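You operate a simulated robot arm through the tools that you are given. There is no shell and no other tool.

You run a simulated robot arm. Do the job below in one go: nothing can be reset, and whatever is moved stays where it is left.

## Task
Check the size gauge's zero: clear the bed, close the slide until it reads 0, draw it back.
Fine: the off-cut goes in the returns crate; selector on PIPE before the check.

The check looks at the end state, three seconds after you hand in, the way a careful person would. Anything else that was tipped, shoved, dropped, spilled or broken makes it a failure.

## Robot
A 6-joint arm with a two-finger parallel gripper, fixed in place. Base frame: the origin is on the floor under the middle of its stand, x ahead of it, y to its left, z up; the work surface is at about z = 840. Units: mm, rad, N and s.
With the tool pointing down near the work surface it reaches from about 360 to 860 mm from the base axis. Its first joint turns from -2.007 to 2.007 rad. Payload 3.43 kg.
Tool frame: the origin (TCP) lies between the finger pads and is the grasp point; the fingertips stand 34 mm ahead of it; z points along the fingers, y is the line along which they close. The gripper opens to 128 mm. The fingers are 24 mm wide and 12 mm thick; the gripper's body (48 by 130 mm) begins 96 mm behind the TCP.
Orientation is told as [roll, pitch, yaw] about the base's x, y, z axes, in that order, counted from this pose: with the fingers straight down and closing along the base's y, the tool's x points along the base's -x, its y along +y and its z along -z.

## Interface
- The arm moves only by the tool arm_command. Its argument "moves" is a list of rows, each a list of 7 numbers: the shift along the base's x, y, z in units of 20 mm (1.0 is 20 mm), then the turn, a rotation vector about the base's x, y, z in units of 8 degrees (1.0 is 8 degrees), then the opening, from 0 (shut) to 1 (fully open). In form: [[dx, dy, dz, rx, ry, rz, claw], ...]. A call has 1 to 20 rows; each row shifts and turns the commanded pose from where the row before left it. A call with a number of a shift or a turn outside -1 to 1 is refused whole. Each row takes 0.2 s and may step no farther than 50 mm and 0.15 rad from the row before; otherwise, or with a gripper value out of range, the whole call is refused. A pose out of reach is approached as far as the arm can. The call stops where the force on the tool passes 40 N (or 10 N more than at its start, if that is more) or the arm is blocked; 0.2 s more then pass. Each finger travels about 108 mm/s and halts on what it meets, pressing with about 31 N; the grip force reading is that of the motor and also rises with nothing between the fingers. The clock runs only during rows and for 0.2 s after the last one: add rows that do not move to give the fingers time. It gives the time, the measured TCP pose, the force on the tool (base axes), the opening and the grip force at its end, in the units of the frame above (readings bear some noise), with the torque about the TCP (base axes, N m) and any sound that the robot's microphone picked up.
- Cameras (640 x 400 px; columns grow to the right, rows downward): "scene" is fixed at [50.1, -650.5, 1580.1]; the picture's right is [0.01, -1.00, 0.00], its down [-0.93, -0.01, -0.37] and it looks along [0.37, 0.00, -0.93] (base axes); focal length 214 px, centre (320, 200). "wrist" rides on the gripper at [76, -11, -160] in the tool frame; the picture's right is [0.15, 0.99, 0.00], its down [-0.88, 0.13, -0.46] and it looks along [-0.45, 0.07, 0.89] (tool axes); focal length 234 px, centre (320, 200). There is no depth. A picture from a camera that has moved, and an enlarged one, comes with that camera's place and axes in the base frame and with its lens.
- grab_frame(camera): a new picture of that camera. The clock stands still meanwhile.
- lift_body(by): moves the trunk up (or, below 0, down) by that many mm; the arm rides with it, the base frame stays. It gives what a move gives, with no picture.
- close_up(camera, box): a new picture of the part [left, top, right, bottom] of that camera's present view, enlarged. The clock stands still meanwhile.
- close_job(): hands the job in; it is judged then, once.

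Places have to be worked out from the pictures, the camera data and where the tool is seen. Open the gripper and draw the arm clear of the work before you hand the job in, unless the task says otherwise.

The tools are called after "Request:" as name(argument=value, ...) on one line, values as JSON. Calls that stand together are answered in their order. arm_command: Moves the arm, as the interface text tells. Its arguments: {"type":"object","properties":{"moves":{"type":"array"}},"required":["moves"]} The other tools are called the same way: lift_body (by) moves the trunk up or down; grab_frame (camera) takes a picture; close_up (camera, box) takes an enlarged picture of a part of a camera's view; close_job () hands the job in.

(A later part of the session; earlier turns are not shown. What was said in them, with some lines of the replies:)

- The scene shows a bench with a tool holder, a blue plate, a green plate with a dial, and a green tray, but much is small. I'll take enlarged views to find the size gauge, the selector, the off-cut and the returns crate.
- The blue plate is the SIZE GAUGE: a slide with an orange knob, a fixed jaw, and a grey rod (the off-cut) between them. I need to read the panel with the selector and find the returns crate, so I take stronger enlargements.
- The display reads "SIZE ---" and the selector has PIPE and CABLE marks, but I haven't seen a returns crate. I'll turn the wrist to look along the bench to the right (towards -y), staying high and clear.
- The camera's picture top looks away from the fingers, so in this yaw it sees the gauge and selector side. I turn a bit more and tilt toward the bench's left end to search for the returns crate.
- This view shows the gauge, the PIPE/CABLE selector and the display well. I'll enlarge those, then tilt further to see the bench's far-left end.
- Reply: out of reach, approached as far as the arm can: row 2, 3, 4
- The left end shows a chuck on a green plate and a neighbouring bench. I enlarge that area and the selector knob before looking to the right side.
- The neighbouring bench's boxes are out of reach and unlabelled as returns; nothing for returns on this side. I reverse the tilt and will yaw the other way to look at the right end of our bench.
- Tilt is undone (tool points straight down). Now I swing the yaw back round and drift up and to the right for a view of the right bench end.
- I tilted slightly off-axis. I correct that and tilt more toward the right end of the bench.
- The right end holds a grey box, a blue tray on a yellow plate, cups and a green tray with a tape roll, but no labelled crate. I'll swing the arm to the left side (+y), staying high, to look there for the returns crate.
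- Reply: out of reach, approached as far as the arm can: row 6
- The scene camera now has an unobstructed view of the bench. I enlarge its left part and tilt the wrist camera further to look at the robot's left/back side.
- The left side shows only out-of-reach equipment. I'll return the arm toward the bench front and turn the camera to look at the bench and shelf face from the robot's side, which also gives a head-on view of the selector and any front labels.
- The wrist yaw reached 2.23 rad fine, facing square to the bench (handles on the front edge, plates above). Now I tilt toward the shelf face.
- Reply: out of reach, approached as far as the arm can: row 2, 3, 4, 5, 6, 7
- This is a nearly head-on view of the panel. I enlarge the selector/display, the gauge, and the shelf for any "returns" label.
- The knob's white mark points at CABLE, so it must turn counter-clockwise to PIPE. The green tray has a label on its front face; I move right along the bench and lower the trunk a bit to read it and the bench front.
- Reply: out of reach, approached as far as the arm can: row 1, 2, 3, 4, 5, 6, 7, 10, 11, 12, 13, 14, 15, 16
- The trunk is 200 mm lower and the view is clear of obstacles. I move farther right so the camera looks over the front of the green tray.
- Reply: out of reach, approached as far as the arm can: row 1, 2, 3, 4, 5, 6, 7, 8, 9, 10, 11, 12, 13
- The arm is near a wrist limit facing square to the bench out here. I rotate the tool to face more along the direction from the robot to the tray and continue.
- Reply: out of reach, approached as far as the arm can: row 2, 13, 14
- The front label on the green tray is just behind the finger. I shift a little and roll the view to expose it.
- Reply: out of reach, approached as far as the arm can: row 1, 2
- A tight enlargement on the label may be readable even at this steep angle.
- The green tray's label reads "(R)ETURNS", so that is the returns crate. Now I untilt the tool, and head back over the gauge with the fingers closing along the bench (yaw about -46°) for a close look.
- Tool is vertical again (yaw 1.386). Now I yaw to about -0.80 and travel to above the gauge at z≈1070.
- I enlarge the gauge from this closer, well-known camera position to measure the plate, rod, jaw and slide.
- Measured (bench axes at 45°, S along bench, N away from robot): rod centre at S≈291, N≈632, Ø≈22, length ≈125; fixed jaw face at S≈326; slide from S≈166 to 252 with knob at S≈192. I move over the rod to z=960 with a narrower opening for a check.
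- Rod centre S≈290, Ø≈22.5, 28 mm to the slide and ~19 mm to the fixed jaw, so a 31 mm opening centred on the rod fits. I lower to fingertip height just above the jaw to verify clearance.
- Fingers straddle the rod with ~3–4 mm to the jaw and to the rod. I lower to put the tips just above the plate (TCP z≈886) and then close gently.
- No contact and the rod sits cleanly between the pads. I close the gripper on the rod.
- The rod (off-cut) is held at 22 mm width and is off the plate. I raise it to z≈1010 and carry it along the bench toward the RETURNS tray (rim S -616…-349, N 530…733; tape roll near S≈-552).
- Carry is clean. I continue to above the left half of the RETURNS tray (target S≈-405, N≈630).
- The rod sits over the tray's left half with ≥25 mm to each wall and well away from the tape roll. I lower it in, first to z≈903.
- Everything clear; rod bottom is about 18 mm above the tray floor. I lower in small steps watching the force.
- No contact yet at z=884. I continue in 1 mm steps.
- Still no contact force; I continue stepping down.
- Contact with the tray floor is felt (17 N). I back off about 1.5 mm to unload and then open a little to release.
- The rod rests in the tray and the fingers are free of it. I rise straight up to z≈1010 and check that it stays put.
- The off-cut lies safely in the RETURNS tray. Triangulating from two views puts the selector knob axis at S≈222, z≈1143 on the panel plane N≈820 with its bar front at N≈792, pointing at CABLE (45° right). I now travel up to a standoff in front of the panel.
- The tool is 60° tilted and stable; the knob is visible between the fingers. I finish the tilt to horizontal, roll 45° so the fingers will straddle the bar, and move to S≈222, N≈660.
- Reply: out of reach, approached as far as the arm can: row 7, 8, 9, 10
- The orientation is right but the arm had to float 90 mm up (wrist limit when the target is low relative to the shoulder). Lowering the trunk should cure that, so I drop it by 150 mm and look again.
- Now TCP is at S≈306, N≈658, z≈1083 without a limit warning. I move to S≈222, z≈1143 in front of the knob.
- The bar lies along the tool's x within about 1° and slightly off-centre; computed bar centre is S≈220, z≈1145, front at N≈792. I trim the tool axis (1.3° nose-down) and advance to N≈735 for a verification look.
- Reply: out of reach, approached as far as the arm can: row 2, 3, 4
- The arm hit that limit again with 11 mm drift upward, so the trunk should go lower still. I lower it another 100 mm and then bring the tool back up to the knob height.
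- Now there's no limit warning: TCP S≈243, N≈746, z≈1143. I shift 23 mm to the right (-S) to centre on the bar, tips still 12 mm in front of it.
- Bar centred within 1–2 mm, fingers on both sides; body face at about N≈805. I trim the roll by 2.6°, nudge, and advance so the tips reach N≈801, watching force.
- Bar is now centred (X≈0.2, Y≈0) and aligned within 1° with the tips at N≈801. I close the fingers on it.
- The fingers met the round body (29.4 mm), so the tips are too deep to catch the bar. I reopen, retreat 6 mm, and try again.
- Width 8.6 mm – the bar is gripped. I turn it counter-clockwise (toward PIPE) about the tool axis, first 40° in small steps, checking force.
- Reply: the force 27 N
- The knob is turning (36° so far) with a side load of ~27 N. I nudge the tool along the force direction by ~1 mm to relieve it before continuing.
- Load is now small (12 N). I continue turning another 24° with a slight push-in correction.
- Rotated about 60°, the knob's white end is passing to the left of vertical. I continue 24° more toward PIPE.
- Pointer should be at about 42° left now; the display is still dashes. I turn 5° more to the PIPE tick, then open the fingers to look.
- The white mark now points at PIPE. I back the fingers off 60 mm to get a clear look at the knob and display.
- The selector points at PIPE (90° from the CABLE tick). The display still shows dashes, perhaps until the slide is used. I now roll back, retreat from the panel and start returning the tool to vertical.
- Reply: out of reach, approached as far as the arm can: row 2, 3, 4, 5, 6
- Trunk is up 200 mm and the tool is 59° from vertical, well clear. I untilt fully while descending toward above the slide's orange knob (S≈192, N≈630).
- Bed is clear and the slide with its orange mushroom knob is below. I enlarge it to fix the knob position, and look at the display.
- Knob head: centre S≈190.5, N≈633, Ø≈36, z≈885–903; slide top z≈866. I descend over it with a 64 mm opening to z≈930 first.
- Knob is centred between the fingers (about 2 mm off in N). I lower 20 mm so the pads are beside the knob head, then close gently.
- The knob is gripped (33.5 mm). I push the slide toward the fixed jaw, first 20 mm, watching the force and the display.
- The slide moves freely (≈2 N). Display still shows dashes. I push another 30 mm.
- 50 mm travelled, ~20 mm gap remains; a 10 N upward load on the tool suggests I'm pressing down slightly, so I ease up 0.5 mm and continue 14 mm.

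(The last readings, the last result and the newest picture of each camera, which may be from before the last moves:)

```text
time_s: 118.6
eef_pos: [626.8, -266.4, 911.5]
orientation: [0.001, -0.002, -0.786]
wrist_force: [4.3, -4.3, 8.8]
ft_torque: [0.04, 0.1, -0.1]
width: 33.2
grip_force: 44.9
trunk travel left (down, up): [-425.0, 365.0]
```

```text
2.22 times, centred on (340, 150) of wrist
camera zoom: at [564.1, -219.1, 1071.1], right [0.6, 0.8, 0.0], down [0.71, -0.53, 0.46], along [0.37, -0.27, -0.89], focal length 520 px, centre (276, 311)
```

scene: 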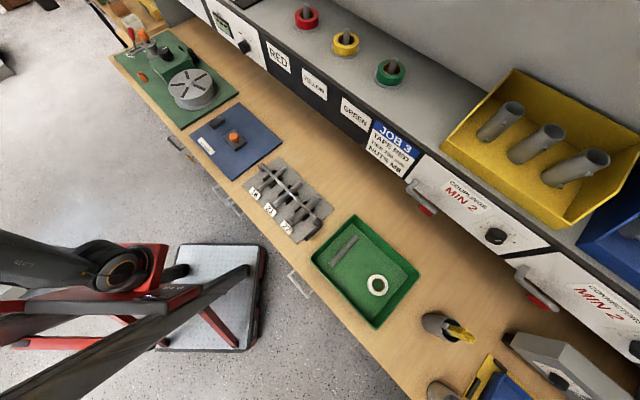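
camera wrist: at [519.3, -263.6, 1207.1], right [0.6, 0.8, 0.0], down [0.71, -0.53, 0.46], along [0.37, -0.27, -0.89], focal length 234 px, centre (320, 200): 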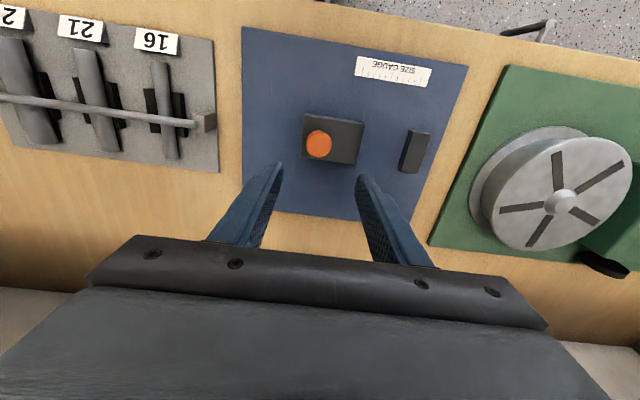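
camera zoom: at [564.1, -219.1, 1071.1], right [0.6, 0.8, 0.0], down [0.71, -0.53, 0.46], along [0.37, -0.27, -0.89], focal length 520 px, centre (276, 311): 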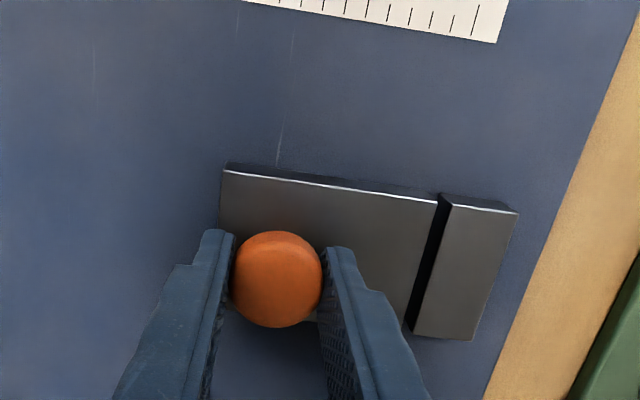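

Gap is a few millimetres now. I advance in ~2 mm steps, watching for the contact force along the slide.

Request:
arm_command(moves=[[0.08, 0.08, 0.01, 0, 0, 0, 0], [0.07, 0.07, 0, 0, 0, 0, 0], [0, 0, 0, 0, 0, 0, 0]])

Request:
close_up(camera="scene", box=[200, 10, 270, 60])

Request:
close_up(camera="wrist", box=[300, 100, 440, 240])

```text
time_s: 119.4
eef_pos: [628.4, -262.6, 910.7]
orientation: [0.002, -0.004, -0.784]
wrist_force: [1.5, -2.2, 11.9]
ft_torque: [-0.04, 0.01, -0.01]
width: 32.9
grip_force: 45.1
trunk travel left (down, up): [-425.0, 365.0]
```

```text
8.00 times, centred on (235, 35) of scene
camera zoom: at [50.1, -650.5, 1580.1], right [0.01, -1.0, 0.0], down [-0.93, -0.01, -0.37], along [0.37, 0.0, -0.93], focal length 1716 px, centre (1000, 1520)
```

zoom: 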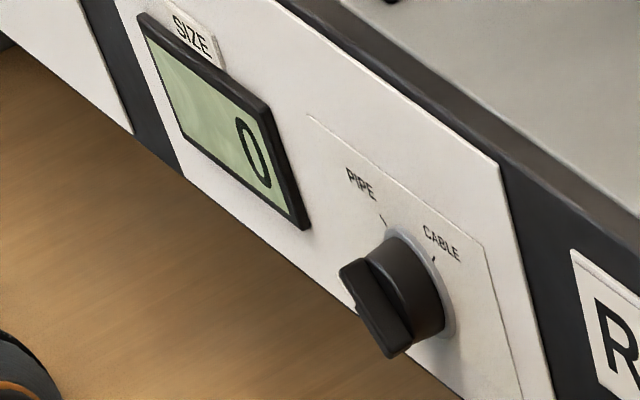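

```text
2.86 times, centred on (370, 170) of wrist
camera zoom: at [566.9, -216.3, 1071.1], right [0.6, 0.8, 0.0], down [0.71, -0.53, 0.46], along [0.37, -0.27, -0.89], focal length 669 px, centre (177, 286)
```

zoom: 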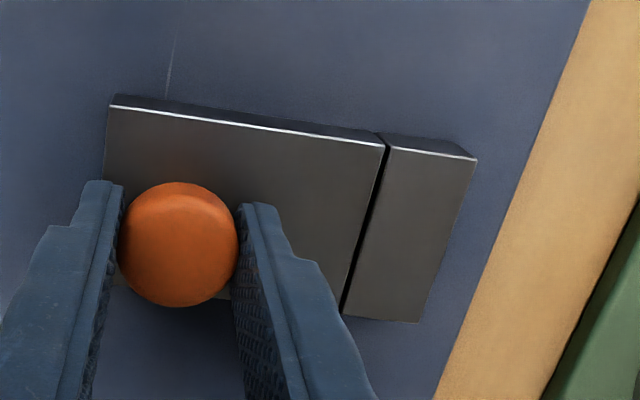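

The display reads 0. I make sure it is truly closed with a gentle 1–2 mm further push, watching for contact force.

Request:
arm_command(moves=[[0.035, 0.035, 0.01, 0, 0, 0, 0], [0.035, 0.035, 0, 0, 0, 0, 0], [0, 0, 0, 0, 0, 0, 0]])

Request:
close_up(camera="scene", box=[200, 10, 270, 60])

Request:
close_up(camera="wrist", box=[300, 100, 440, 240])

```text
time_s: 120.2
eef_pos: [630.3, -261.3, 911.2]
orientation: [0.001, -0.004, -0.786]
wrist_force: [1.4, -6.8, 1.2]
ft_torque: [-0.52, -0.36, 0.09]
width: 33.3
grip_force: 44.8
trunk travel left (down, up): [-425.0, 365.0]
```

```text
8.00 times, centred on (235, 35) of scene
camera zoom: at [50.1, -650.5, 1580.1], right [0.01, -1.0, 0.0], down [-0.93, -0.01, -0.37], along [0.37, 0.0, -0.93], focal length 1716 px, centre (1000, 1520)
```

zoom: 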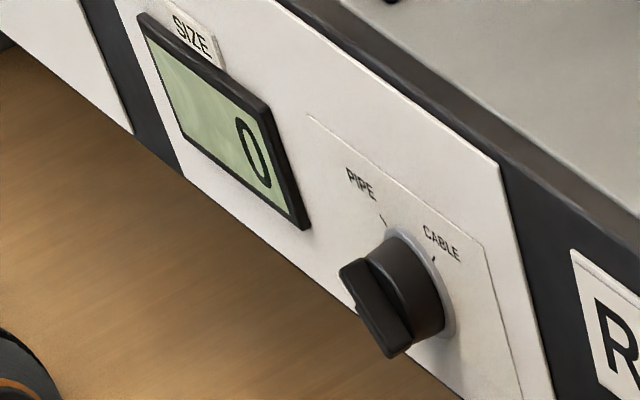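

```text
2.86 times, centred on (370, 170) of wrist
camera zoom: at [568.1, -215.4, 1071.2], right [0.6, 0.8, 0.0], down [0.71, -0.53, 0.46], along [0.37, -0.27, -0.89], focal length 669 px, centre (177, 286)
```

zoom: 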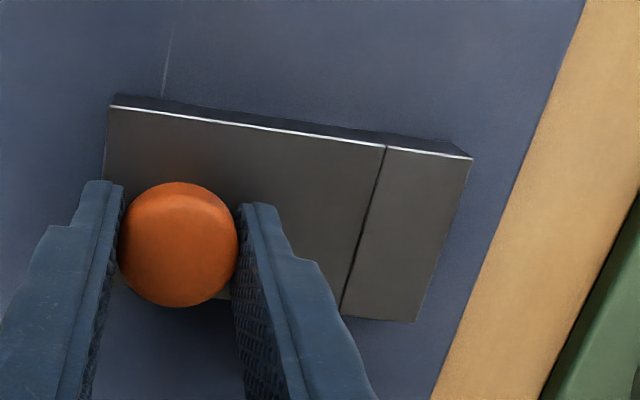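

Slide is hard against the jaw and the display reads 0. I now draw it back by 70 mm to where it started.

Request:
arm_command(moves=[[-0.1, -0.1, 0, 0, 0, 0, 0], [-0.25, -0.25, 0, 0, 0, 0, 0], [-0.3, -0.3, 0, 0, 0, 0, 0], [-0.3, -0.3, 0, 0, 0, 0, 0], [-0.3, -0.3, 0, 0, 0, 0, 0], [-0.3, -0.3, 0, 0, 0, 0, 0], [-0.3, -0.3, 0, 0, 0, 0, 0], [-0.3, -0.3, 0, 0, 0, 0, 0], [-0.23, -0.23, 0, 0, 0, 0, 0], [-0.1, -0.1, 0, 0, 0, 0, 0], [0, 0, 0, 0, 0, 0, 0]])

Request:
close_up(camera="scene", box=[195, 100, 265, 160])

Request:
close_up(camera="scene", box=[200, 10, 270, 60])

```text
time_s: 122.6
eef_pos: [581.3, -312.8, 910.9]
orientation: [0.001, -0.005, -0.786]
wrist_force: [-1.4, 2.4, 7.4]
ft_torque: [0.22, 0.21, -0.01]
width: 33.3
grip_force: 45.2
trunk travel left (down, up): [-425.0, 365.0]
```

```text
6.67 times, centred on (230, 130) of scene
camera zoom: at [50.1, -650.5, 1580.1], right [0.01, -1.0, 0.0], down [-0.93, -0.01, -0.37], along [0.37, 0.0, -0.93], focal length 1430 px, centre (920, 667)
```

zoom: 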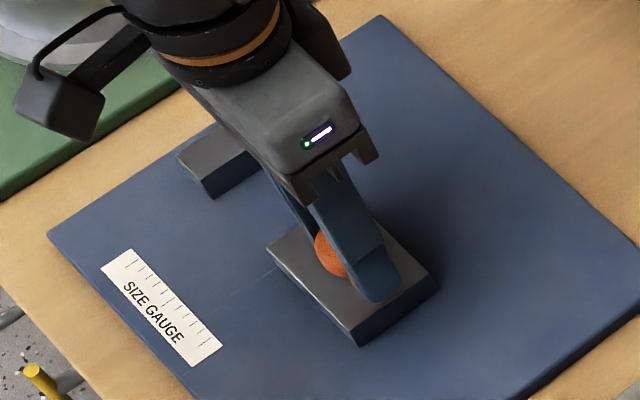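

```text
8.00 times, centred on (235, 35) of scene
camera zoom: at [50.1, -650.5, 1580.1], right [0.01, -1.0, 0.0], down [-0.93, -0.01, -0.37], along [0.37, 0.0, -0.93], focal length 1716 px, centre (1000, 1520)
```

zoom: 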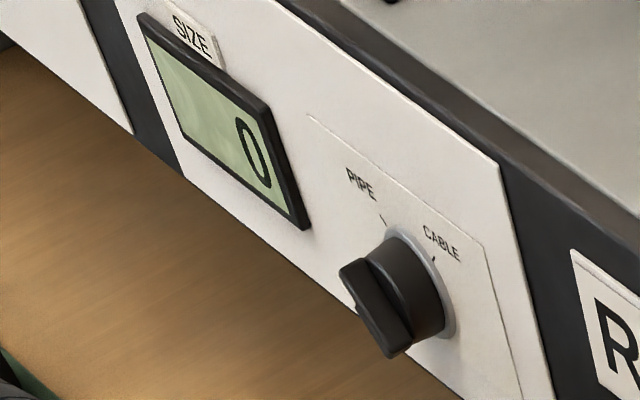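

The slide is back at its starting place and the display holds 0. I open the fingers and rise straight up off the knob.

Request:
arm_command(moves=[[0, 0, 0, 0, 0, 0, 0.3], [0, 0, 0, 0, 0, 0, 0.5], [0, 0, 0, 0, 0, 0, 0.5], [0, 0, 0.4, 0, 0, 0, 0.5], [0, 0, 0.8, 0, 0, 0, 0.5], [0, 0, 1, 0, 0, 0, 0.5], [0, 0, 1, 0, 0, 0, 0.5], [0, 0, 1, 0, 0, 0, 0.5], [0, 0, 1, 0, 0, 0, 0.5], [0, 0, 1, 0, 0, 0, 0.5]])

Request:
grab_frame(camera="wrist")

Request:
grab_frame(camera="scene")

```text
time_s: 124.8
eef_pos: [580.8, -310.5, 1037.0]
orientation: [0.001, -0.003, -0.785]
wrist_force: [-1.0, 0.3, 0.2]
ft_torque: [0.03, -0.01, -0.01]
width: 64.0
grip_force: 0.1
trunk travel left (down, up): [-425.0, 365.0]
```

```text
taken
camera wrist: at [518.4, -264.1, 1196.3], right [0.6, 0.8, 0.0], down [0.71, -0.53, 0.46], along [0.37, -0.27, -0.89], focal length 234 px, centre (320, 200)
```

wrist: 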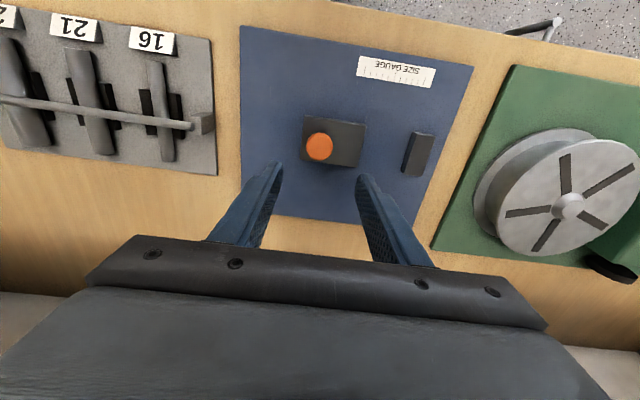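

```text
taken
```

scene: 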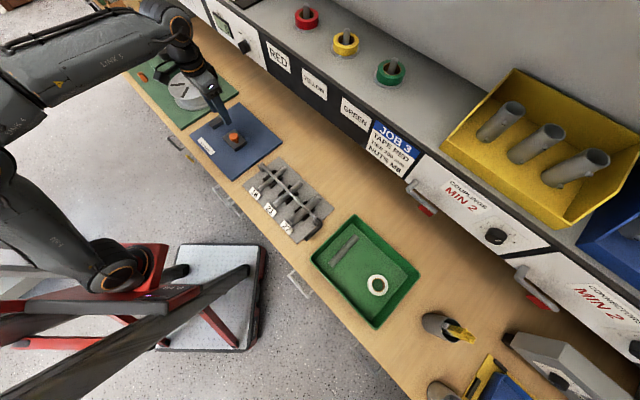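

All looks right. I draw the arm back toward the robot and up, open the gripper fully, and make a final check.

Request:
arm_command(moves=[[-0.3, 0.3, 1, 0, 0, 0, 0.6], [-0.5, 0.5, 1, 0, 0, 0, 0.8], [-0.6, 0.6, 1, 0, 0, 0, 1], [-0.7, 0.7, 1, 0, 0, 0, 1], [-0.7, 0.7, 0.5, 0, 0, 0, 1], [-0.7, 0.7, 0, 0, 0, 0, 1], [-0.7, 0.7, 0, 0, 0, 0, 1], [-0.7, 0.7, 0, 0, 0, 0, 1], [0, 0, 0, 0, 0, 0, 1], [0, 0, 0, 0, 0, 0, 1]])

Request:
grab_frame(camera="scene")

Request:
close_up(camera="scene", box=[200, 10, 270, 60])

Request:
close_up(camera="scene", box=[120, 30, 300, 180])

Request:
close_up(camera="scene", box=[230, 140, 430, 330])

```text
time_s: 127.0
eef_pos: [484.7, -214.5, 1125.3]
orientation: [0.0, -0.003, -0.785]
wrist_force: [0.7, -0.6, 0.0]
ft_torque: [0.03, -0.02, 0.03]
width: 128.2
grip_force: 0.0
trunk travel left (down, up): [-425.0, 365.0]
```

```text
taken
```

scene: 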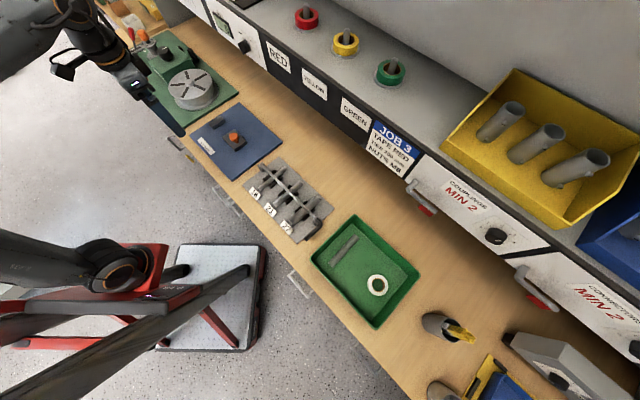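

```text
8.00 times, centred on (235, 35) of scene
camera zoom: at [50.1, -650.5, 1580.1], right [0.01, -1.0, 0.0], down [-0.93, -0.01, -0.37], along [0.37, 0.0, -0.93], focal length 1716 px, centre (1000, 1520)
```

zoom: 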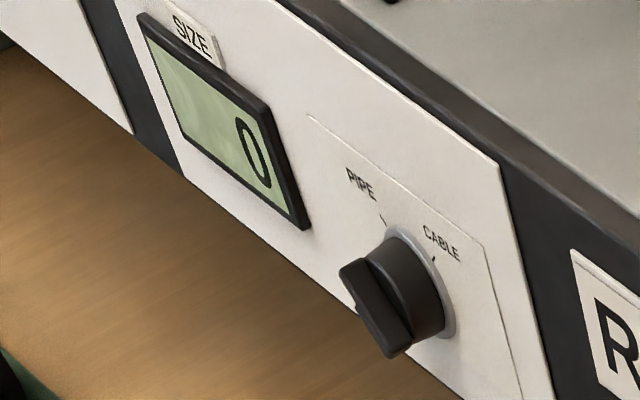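

```text
2.67 times, centred on (210, 105) of scene
camera zoom: at [50.1, -650.5, 1580.1], right [0.01, -1.0, 0.0], down [-0.93, -0.01, -0.37], along [0.37, 0.0, -0.93], focal length 572 px, centre (613, 453)
```

zoom: 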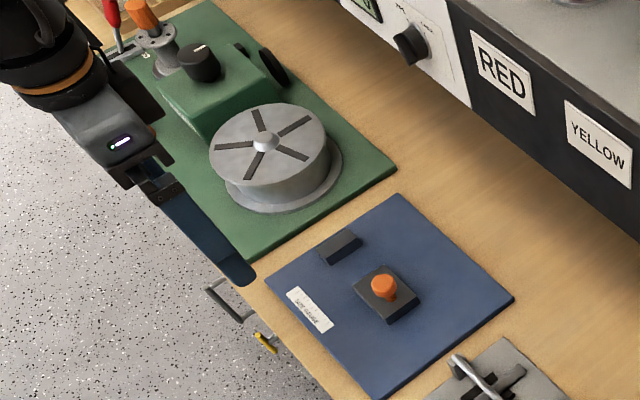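

```text
2.11 times, centred on (330, 235) of scene
camera zoom: at [50.1, -650.5, 1580.1], right [0.01, -1.0, 0.0], down [-0.93, -0.01, -0.37], along [0.37, 0.0, -0.93], focal length 452 px, centre (299, 126)
```

zoom: 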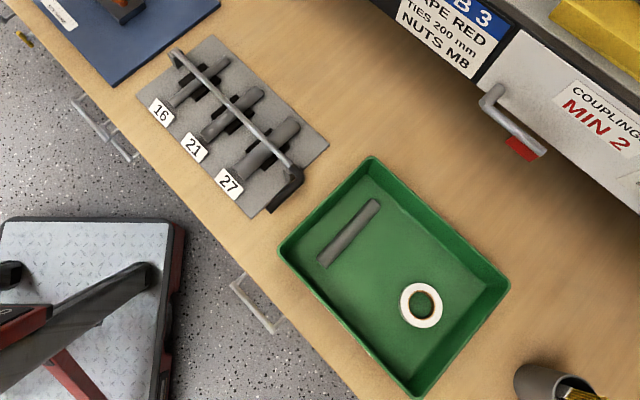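

The off-cut is in the RETURNS tray, the selector is on PIPE, and the display still reads 0. The slide is drawn back to where it started, the gripper is open and clear, and nothing else has been disturbed, so I hand the job in.

Request:
close_job()

```text
The job is handed in.
```

The gauge's zero checks out: with the bed clear and the slide closed against the fixed jaw, the display read 0. I've handed the job in.

- **Off-cut:** it is lying in the green tray labelled RETURNS, clear of the tape roll.
- **Selector:** I turned it from CABLE to PIPE before closing the slide.
- **Slide:** it is drawn back about 70 mm, to where it started. The display still showed 0 after that.
- **Arm:** the gripper is open and clear of the work. The last pictures show nothing else on the bench moved or knocked over.
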